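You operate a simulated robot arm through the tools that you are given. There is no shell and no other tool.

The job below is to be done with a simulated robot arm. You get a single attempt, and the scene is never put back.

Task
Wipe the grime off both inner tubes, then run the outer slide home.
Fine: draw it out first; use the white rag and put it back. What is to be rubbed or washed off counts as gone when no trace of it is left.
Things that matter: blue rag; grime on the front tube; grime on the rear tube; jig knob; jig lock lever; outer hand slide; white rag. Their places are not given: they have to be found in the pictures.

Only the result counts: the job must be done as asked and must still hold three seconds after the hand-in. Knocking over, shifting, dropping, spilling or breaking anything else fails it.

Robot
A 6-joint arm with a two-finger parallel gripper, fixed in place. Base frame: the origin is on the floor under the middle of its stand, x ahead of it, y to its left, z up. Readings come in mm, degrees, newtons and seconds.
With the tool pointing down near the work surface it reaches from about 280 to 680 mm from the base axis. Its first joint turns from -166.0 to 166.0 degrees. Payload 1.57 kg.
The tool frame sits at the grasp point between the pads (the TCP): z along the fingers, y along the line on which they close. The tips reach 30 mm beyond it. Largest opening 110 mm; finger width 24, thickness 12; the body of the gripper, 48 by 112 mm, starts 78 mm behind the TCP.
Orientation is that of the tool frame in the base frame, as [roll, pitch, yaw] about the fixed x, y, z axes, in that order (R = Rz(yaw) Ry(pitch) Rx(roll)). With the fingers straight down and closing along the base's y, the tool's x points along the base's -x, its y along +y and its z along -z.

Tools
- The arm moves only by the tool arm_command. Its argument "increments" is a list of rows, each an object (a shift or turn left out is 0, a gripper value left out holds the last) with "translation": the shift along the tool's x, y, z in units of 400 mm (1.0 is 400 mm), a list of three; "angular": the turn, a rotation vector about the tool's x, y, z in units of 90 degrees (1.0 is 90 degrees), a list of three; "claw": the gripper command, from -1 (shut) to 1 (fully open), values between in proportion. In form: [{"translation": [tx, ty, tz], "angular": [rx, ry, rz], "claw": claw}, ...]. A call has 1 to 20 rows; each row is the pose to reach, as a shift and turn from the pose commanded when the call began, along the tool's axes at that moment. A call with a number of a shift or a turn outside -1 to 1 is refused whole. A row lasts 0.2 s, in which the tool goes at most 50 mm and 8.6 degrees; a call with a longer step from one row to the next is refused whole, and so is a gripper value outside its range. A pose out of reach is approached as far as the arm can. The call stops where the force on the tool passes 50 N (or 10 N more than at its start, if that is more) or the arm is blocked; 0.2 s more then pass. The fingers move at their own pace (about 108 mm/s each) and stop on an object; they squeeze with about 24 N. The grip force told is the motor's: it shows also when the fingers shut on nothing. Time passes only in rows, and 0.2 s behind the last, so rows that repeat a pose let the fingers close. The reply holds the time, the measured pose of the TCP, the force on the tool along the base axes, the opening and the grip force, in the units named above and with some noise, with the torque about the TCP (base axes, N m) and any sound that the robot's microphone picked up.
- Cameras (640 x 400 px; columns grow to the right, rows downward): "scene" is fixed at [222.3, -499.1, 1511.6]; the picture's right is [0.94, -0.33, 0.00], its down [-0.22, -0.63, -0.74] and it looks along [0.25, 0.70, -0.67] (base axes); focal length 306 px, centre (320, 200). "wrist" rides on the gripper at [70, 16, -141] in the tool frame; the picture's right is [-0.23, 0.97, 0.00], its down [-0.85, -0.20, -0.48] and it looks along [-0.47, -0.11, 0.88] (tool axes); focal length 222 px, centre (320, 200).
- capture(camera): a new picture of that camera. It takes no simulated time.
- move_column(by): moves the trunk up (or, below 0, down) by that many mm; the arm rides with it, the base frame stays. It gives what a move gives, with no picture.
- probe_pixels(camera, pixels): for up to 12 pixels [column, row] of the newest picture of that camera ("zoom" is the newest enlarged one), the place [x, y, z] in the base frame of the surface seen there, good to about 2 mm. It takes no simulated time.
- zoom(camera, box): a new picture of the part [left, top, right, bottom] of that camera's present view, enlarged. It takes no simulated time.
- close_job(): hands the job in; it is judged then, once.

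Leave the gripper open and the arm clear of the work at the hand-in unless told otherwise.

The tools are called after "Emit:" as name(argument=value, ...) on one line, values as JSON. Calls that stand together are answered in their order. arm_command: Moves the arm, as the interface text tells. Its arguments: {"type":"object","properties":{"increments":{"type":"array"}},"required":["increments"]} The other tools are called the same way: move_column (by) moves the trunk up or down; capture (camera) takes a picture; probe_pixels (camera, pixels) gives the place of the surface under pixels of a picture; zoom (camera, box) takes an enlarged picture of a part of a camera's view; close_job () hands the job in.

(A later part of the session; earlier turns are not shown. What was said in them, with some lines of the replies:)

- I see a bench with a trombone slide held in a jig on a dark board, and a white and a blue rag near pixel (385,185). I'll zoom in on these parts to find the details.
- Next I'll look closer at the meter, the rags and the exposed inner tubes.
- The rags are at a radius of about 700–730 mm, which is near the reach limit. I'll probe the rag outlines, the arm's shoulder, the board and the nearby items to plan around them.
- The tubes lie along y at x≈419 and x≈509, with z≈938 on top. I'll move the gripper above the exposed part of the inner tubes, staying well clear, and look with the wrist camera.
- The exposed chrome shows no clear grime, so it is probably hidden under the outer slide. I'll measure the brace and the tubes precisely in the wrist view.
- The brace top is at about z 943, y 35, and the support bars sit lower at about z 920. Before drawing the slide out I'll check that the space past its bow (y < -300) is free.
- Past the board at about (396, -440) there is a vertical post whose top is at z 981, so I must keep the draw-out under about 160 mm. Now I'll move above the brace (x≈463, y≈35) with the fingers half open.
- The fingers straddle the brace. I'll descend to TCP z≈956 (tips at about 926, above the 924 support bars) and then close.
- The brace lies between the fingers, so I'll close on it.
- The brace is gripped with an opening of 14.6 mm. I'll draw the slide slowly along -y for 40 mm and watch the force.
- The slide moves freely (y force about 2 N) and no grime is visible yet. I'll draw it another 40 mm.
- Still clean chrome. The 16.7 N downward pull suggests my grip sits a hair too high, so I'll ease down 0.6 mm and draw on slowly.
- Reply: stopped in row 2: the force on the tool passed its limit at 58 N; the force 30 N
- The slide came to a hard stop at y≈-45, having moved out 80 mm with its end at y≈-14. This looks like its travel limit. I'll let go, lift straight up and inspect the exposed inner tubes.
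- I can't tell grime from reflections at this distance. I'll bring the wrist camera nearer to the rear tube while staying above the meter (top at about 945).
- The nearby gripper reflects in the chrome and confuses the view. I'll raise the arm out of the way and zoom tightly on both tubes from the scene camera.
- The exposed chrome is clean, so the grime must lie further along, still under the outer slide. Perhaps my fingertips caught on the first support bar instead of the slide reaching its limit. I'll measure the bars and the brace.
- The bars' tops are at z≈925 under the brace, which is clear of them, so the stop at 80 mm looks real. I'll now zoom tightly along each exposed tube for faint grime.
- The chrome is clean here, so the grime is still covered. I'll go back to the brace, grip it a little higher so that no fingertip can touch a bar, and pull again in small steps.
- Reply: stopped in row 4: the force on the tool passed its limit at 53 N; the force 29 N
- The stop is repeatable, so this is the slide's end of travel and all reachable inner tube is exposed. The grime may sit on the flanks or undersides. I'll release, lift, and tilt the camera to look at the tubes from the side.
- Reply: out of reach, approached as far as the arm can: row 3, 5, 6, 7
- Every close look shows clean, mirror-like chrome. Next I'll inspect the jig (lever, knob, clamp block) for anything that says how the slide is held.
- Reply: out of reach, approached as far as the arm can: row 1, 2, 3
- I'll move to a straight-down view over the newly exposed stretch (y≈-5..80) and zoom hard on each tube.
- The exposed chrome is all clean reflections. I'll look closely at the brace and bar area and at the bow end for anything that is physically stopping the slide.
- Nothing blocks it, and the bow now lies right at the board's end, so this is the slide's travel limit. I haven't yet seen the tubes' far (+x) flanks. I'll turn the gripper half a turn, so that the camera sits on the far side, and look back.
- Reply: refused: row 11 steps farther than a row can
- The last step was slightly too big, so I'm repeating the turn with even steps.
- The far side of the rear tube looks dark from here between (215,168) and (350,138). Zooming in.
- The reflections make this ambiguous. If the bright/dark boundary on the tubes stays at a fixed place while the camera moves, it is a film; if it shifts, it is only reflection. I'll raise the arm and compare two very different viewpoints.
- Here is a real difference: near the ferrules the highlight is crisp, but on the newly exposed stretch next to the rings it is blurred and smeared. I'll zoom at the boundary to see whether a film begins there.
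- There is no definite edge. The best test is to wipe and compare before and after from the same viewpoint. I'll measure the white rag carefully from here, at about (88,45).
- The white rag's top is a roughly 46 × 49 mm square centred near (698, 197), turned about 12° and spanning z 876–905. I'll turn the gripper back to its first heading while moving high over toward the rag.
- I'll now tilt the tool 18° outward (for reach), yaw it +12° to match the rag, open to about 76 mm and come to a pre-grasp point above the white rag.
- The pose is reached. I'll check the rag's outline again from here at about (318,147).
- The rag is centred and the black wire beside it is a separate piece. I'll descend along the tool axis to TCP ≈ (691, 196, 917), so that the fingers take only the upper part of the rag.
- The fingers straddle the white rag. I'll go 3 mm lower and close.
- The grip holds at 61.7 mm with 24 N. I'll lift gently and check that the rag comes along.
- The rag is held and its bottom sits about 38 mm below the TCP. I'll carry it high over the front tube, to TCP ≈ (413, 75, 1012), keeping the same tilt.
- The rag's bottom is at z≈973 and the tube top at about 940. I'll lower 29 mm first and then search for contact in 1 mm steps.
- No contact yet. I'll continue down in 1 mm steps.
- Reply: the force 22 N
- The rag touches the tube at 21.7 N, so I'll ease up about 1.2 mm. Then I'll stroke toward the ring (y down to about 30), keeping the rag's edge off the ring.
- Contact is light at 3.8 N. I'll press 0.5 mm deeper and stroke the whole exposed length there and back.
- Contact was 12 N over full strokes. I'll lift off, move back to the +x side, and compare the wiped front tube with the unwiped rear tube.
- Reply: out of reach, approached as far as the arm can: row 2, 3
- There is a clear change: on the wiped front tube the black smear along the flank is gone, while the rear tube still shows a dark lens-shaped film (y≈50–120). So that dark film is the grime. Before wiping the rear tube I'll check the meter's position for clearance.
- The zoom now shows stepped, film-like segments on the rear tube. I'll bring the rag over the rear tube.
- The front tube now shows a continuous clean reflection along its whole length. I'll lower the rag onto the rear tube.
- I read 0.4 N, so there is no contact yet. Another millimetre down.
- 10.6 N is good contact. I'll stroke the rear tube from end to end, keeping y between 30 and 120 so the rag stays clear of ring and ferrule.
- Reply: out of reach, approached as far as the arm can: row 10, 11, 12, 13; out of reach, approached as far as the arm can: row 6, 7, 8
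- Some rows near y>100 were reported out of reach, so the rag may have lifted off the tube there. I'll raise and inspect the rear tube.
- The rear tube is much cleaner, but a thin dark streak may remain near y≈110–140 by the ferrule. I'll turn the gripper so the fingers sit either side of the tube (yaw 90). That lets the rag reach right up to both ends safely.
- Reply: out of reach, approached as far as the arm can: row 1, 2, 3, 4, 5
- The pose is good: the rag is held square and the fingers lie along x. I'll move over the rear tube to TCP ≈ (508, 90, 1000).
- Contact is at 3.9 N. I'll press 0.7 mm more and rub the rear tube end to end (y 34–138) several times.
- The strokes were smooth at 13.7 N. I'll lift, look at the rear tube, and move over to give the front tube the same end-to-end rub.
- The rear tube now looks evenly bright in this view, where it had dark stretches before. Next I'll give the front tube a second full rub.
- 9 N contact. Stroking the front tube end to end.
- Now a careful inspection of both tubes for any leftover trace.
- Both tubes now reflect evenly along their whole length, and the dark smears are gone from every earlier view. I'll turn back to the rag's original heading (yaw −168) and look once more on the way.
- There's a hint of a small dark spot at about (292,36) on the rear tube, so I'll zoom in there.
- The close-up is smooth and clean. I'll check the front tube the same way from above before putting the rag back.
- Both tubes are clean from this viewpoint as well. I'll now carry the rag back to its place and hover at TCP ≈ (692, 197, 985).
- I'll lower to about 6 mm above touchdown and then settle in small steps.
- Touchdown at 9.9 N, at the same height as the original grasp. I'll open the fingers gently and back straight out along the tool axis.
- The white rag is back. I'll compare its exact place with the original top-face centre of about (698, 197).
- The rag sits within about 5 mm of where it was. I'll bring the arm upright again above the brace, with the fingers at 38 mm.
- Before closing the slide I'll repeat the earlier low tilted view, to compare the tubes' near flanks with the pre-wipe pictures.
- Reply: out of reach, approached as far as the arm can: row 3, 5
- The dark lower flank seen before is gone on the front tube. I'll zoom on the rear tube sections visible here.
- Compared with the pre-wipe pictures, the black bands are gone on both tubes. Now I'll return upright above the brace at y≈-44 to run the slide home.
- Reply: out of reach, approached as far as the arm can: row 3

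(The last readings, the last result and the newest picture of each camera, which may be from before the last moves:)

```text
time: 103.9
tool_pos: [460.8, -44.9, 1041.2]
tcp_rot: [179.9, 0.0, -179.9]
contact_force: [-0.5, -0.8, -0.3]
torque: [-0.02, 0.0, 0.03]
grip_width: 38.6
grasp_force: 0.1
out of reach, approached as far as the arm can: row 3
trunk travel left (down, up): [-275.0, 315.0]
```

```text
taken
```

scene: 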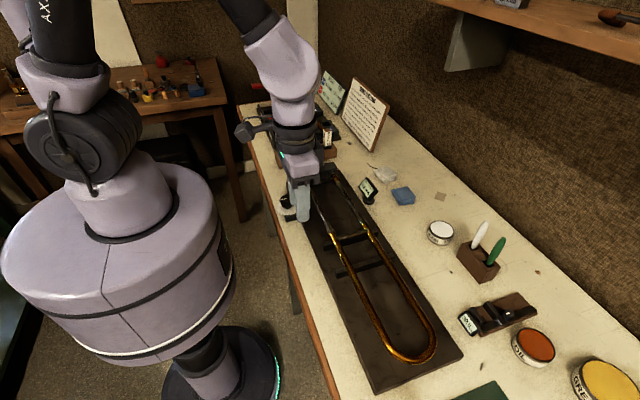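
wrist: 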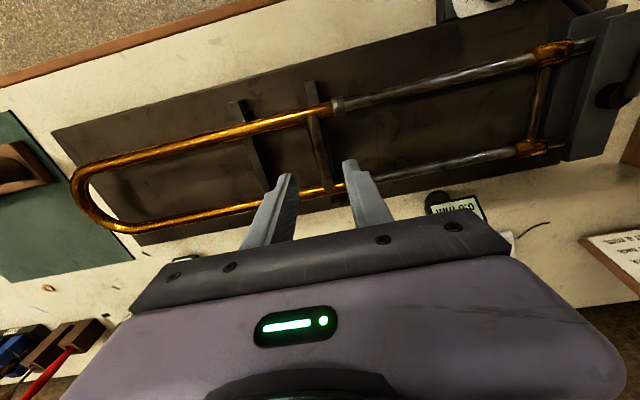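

Upright above the brace. I'll descend to z≈958 and grip it.

Emit:
arm_command(increments=[{"translation": [-0.002, 0, 0.08], "claw": -0.3}, {"translation": [-0.004, 0, 0.15]}, {"translation": [-0.004, 0, 0.207]}, {"translation": [-0.004, 0, 0.207]}, {"translation": [-0.004, 0, 0.207], "claw": -1}, {"translation": [-0.004, 0, 0.207]}, {"translation": [-0.004, 0, 0.207]}])

Emit:
capture(camera="wrist")

```text
time: 105.5
tool_pos: [461.8, -43.1, 959.1]
tcp_rot: [180.0, 0.0, -179.9]
contact_force: [-2.6, -0.3, -5.0]
torque: [-0.04, -0.6, -0.07]
grip_width: 14.7
grasp_force: 31.0
trunk travel left (down, up): [-275.0, 315.0]
```

```text
taken
```

wrist: 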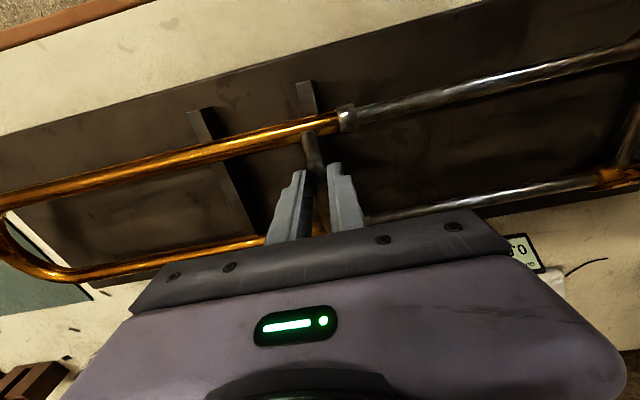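

Gripped. I'll push the slide along +y smoothly for 150 mm, then slow down for the last stretch.

Emit:
arm_command(increments=[{"translation": [0, 0.025, 0], "claw": -1}, {"translation": [0, 0.05, 0]}, {"translation": [0, 0.075, 0]}, {"translation": [0, 0.1, 0]}, {"translation": [0, 0.125, 0]}, {"translation": [0, 0.15, 0]}, {"translation": [0, 0.175, 0]}, {"translation": [0, 0.2, 0]}])

Emit:
zoom(camera="scene", box=[280, 140, 420, 250])

```text
time: 107.3
tool_pos: [460.7, 35.3, 957.8]
tcp_rot: [-179.9, -0.1, -180.0]
contact_force: [-11.1, 2.0, -14.8]
torque: [0.0, 0.75, -0.03]
grip_width: 14.8
grasp_force: 30.8
trunk travel left (down, up): [-275.0, 315.0]
```

```text
3.64 times, centred on (350, 195) of scene
```

zoom: 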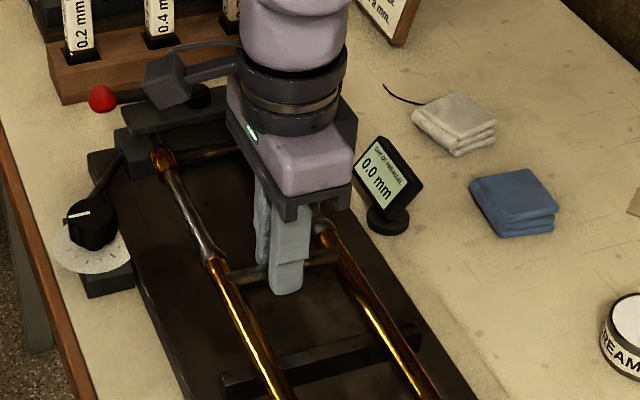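

The slide moves freely, with small side loads (−11 N in x, −15 N in z). I'll relieve these with sub-millimetre corrections and continue home.

Emit:
arm_command(increments=[{"translation": [0.002, 0.005, 0.0015], "claw": -1}, {"translation": [0.002, 0.03, 0.0015]}, {"translation": [0.002, 0.055, 0.0015]}, {"translation": [0.002, 0.08, 0.0015]}, {"translation": [0.002, 0.105, 0.0015]}, {"translation": [0.002, 0.13, 0.0015]}, {"translation": [0.002, 0.155, 0.0015]}, {"translation": [0.002, 0.18, 0.0015]}, {"translation": [0.002, 0.2, 0.0015]}])

Emit:
zoom(camera="scene", box=[280, 140, 420, 250])

```text
time: 109.3
tool_pos: [460.4, 114.7, 958.0]
tcp_rot: [180.0, 0.1, -179.8]
contact_force: [-6.1, 0.5, -4.7]
torque: [-0.08, -0.53, -0.15]
grip_width: 14.7
grasp_force: 31.2
trunk travel left (down, up): [-275.0, 315.0]
```

```text
3.64 times, centred on (350, 195) of scene
```

zoom: 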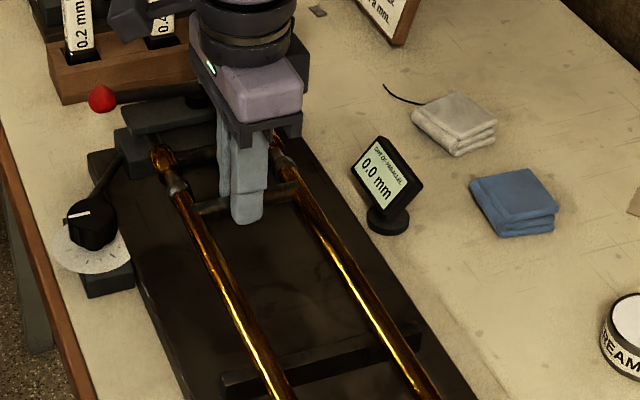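

The ring is close to the ferrule now. Small 2 mm steps until it seats.

Emit:
arm_command(increments=[{"translation": [0.0, 0.005, 0], "claw": -1}, {"translation": [0.0, 0.01, 0]}, {"translation": [0.0, 0.015, 0]}, {"translation": [0.0, 0.02, 0]}, {"translation": [0.0, 0.025, 0]}, {"translation": [0.0, 0.03, 0]}, {"translation": [0.0, 0.035, 0]}, {"translation": [0.0, 0.04, 0]}, {"translation": [0.0, 0.045, 0]}, {"translation": [0.0, 0.05, 0]}, {"translation": [0.0, 0.055, 0]}])

Emit:
capture(camera="wrist")

Emit:
zoom(camera="scene", box=[290, 150, 360, 210])

```text
time: 111.1
tool_pos: [461.2, 125.5, 958.1]
tcp_rot: [180.0, 0.0, 180.0]
contact_force: [3.2, -31.3, 10.2]
torque: [-0.84, -0.38, -0.05]
grip_width: 15.1
grasp_force: 30.4
trunk travel left (down, up): [-275.0, 315.0]
stopped in row 9: the force on the tool passed its limit at 54 N (the readings are from after the stop); the commanded pose is now the measured one
```

```text
taken
```

wrist: 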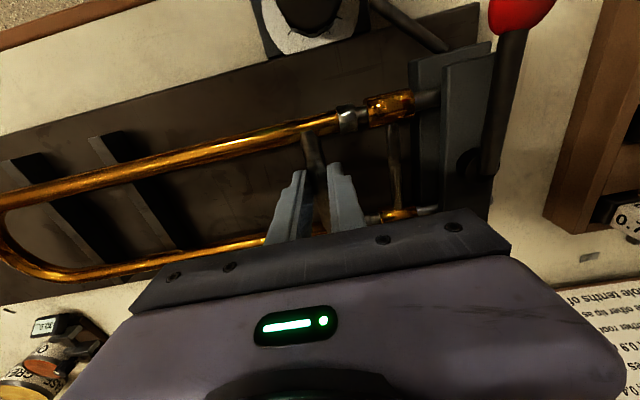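

```text
6.67 times, centred on (325, 180) of scene
```

zoom: 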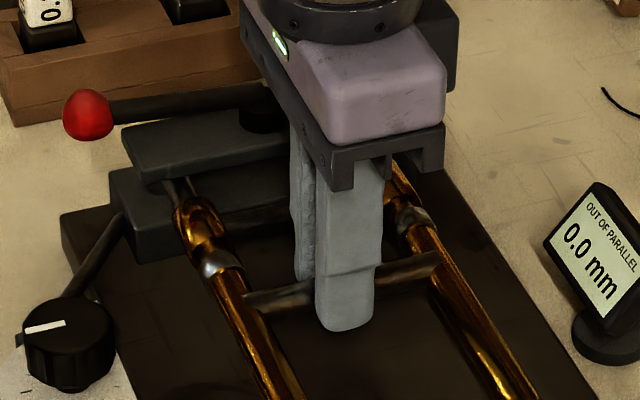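

It stopped hard at y≈125.5, 170 mm from full draw. I'll check visually that the rings meet the ferrules.

Emit:
zoom(camera="wrist", box=[310, 75, 430, 150])

Emit:
zoom(camera="wrist", box=[350, 190, 450, 250])

```text
5.33 times, centred on (370, 112) of wrist
```

zoom: 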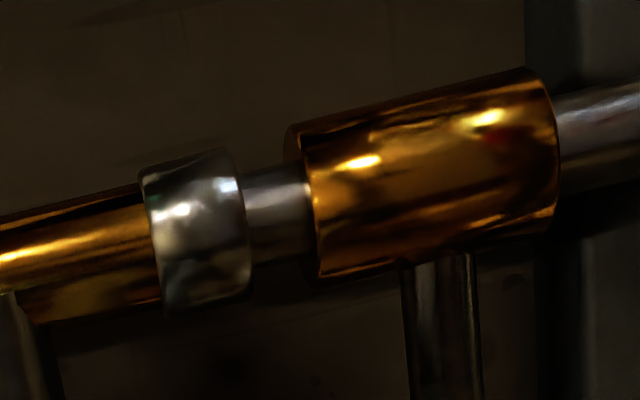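

```text
6.40 times, centred on (400, 220) of wrist
```

zoom: 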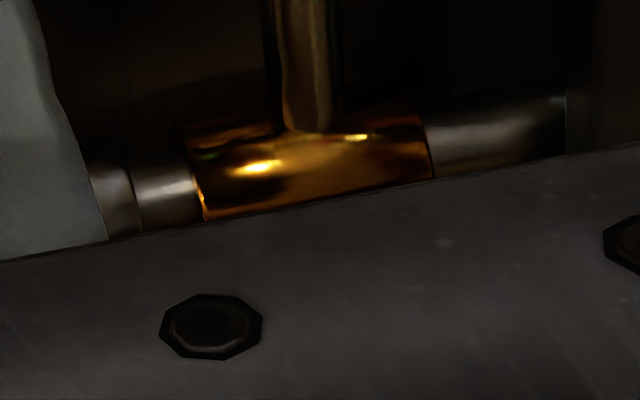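

A small stretch of inner tube remains visible, but the stop is hard. The travel numbers are also round: 90 mm from the start pose and 170 mm from full draw, so this is the slide's home stop. I'll nudge once more to confirm that it's seated, then release.

Emit:
arm_command(increments=[{"translation": [0.0, 0.002, 0], "claw": -1}, {"translation": [0.0, 0.004, 0]}, {"translation": [0.0, 0.004, 0]}])

Emit:
probe_pixels(camera="wrist", pixels=[[347, 115], [355, 113], [361, 112], [375, 105], [390, 103], [310, 140], [314, 155]])

```text
time: 111.7
tool_pos: [460.2, 124.2, 958.1]
tcp_rot: [179.9, 0.0, -180.0]
contact_force: [2.5, -29.9, 11.2]
torque: [-0.87, -0.3, -0.08]
grip_width: 14.4
grasp_force: 30.8
trunk travel left (down, up): [-275.0, 315.0]
stopped in row 2: the force on the tool passed its limit at 52 N (the readings are from after the stop); the commanded pose is now the measured one
```

```text
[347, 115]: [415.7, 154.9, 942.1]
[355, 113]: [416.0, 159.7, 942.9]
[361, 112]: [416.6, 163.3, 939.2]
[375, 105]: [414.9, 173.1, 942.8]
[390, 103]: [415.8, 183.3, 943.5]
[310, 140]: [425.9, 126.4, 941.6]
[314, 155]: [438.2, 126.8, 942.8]
```

It is firmly seated and moves no further even at 52 N. I'll release and lift straight up.

Emit:
arm_command(increments=[{"translation": [0, -0.004, 0], "claw": -0.3}, {"translation": [0, -0.004, 0], "claw": -0.3}, {"translation": [0, -0.004, 0], "claw": -0.3}])

Emit:
arm_command(increments=[{"translation": [0, 0, -0.08], "claw": -0.3}, {"translation": [0, 0, -0.18]}, {"translation": [0, 0, -0.28]}, {"translation": [-0.05, -0.05, -0.38]}, {"translation": [-0.08, -0.12, -0.45]}, {"translation": [-0.08, -0.2, -0.5]}, {"translation": [-0.08, -0.3, -0.55], "claw": 1}, {"translation": [-0.08, -0.33, -0.6]}, {"translation": [-0.08, -0.33, -0.6]}])

Emit:
capture(camera="scene")

Emit:
capture(camera="wrist")

Emit:
zoom(camera="scene", box=[270, 140, 430, 250])

```text
time: 112.5
tool_pos: [460.8, 126.9, 958.4]
tcp_rot: [-179.8, 0.0, -179.9]
contact_force: [0.8, 0.0, -0.6]
torque: [0.0, 0.0, 0.02]
grip_width: 38.6
grasp_force: 0.1
trunk travel left (down, up): [-275.0, 315.0]
```

```text
time: 114.5
tool_pos: [493.3, -3.9, 1197.5]
tcp_rot: [-179.8, 0.1, 180.0]
contact_force: [-0.3, 1.1, 0.5]
torque: [-0.01, 0.02, -0.01]
grip_width: 109.9
grasp_force: 0.0
trunk travel left (down, up): [-275.0, 315.0]
```

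```text
taken
```

scene: 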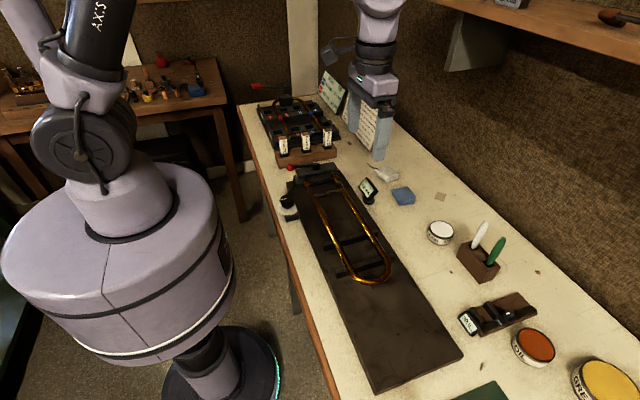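

```text
taken
```

wrist: 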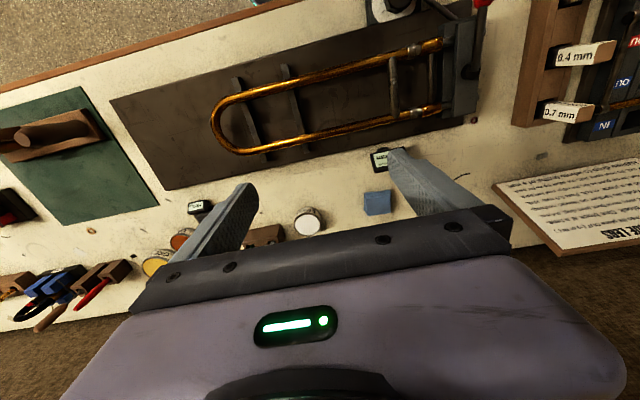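

```text
3.64 times, centred on (350, 195) of scene
```

zoom: 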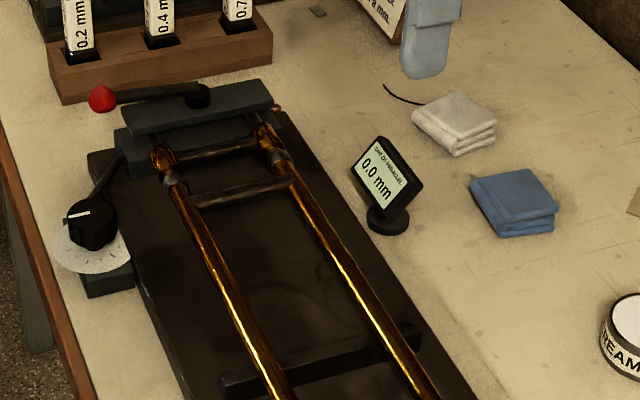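

The slide is home, the white rag is in place, the meter reads 0.0, and the knob and lever are unmoved. One last close look at the ferrules and the rag.

Emit:
zoom(camera="scene", box=[298, 165, 348, 205])

Emit:
zoom(camera="wrist", box=[370, 20, 490, 130])

Emit:
zoom(camera="scene", box=[280, 150, 320, 220])

```text
10.00 times, centred on (323, 185) of scene
```

zoom: 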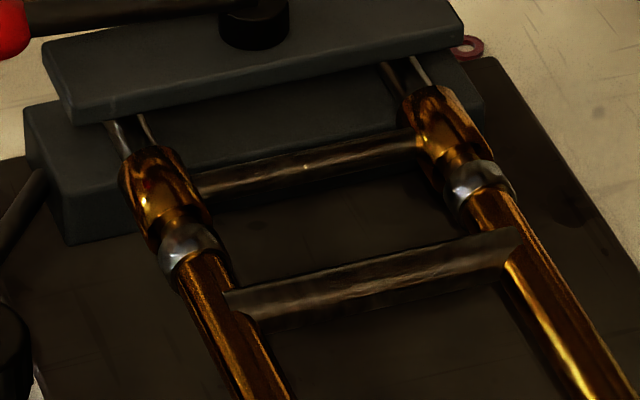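

```text
3.64 times, centred on (430, 75) of wrist
```

zoom: 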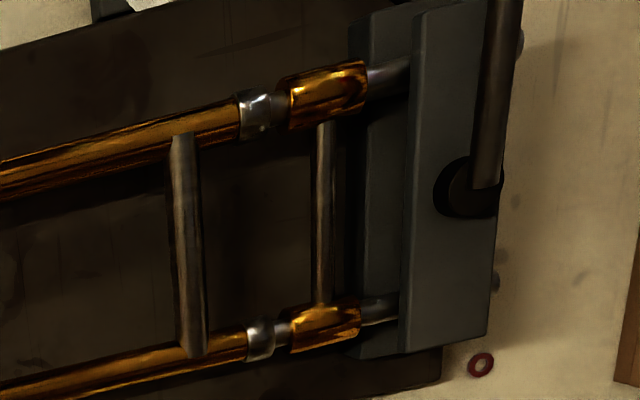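

```text
5.71 times, centred on (300, 185) of scene
```

zoom: 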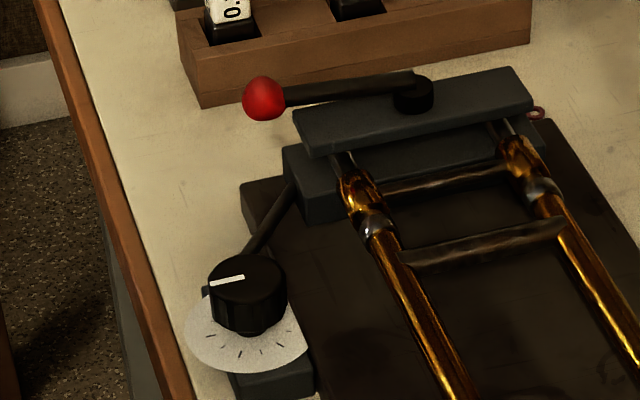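

The slide is home and stayed put after release, the rag is back, nothing else has moved, and the gripper is open with the arm clear. Handing in.

Emit:
close_job()

```text
The job is handed in.
```

I wiped both inner tubes with the white rag, put the rag back and ran the outer slide home, then handed the job in. The hand-in came back with no pass or fail, so the points below are from the pictures and force readings only.

- **Draw-out:** the slide came out 80 mm from where it started and then hit a hard stop. I took that as its full travel.
- **Grime:** it was a faint dark film that was hard to tell from reflections in the chrome. After several full-length rubs on each tube, the dark bands I had seen before wiping were gone from every angle I checked. I could not see the very bottom of the tubes.
- **White rag:** it is back within about 5 mm of its original place.
- **Slide home:** it seats against a hard stop, 170 mm in from full draw. About 8 mm of inner tube still shows between the rings and the ferrules. It would go no further at 52 N, so I took this as home.
- **Everything else:** the parallel meter still reads 0.0 mm, and the jig knob, lock lever and blue rag were not touched. The gripper is open and the arm is clear of the work.
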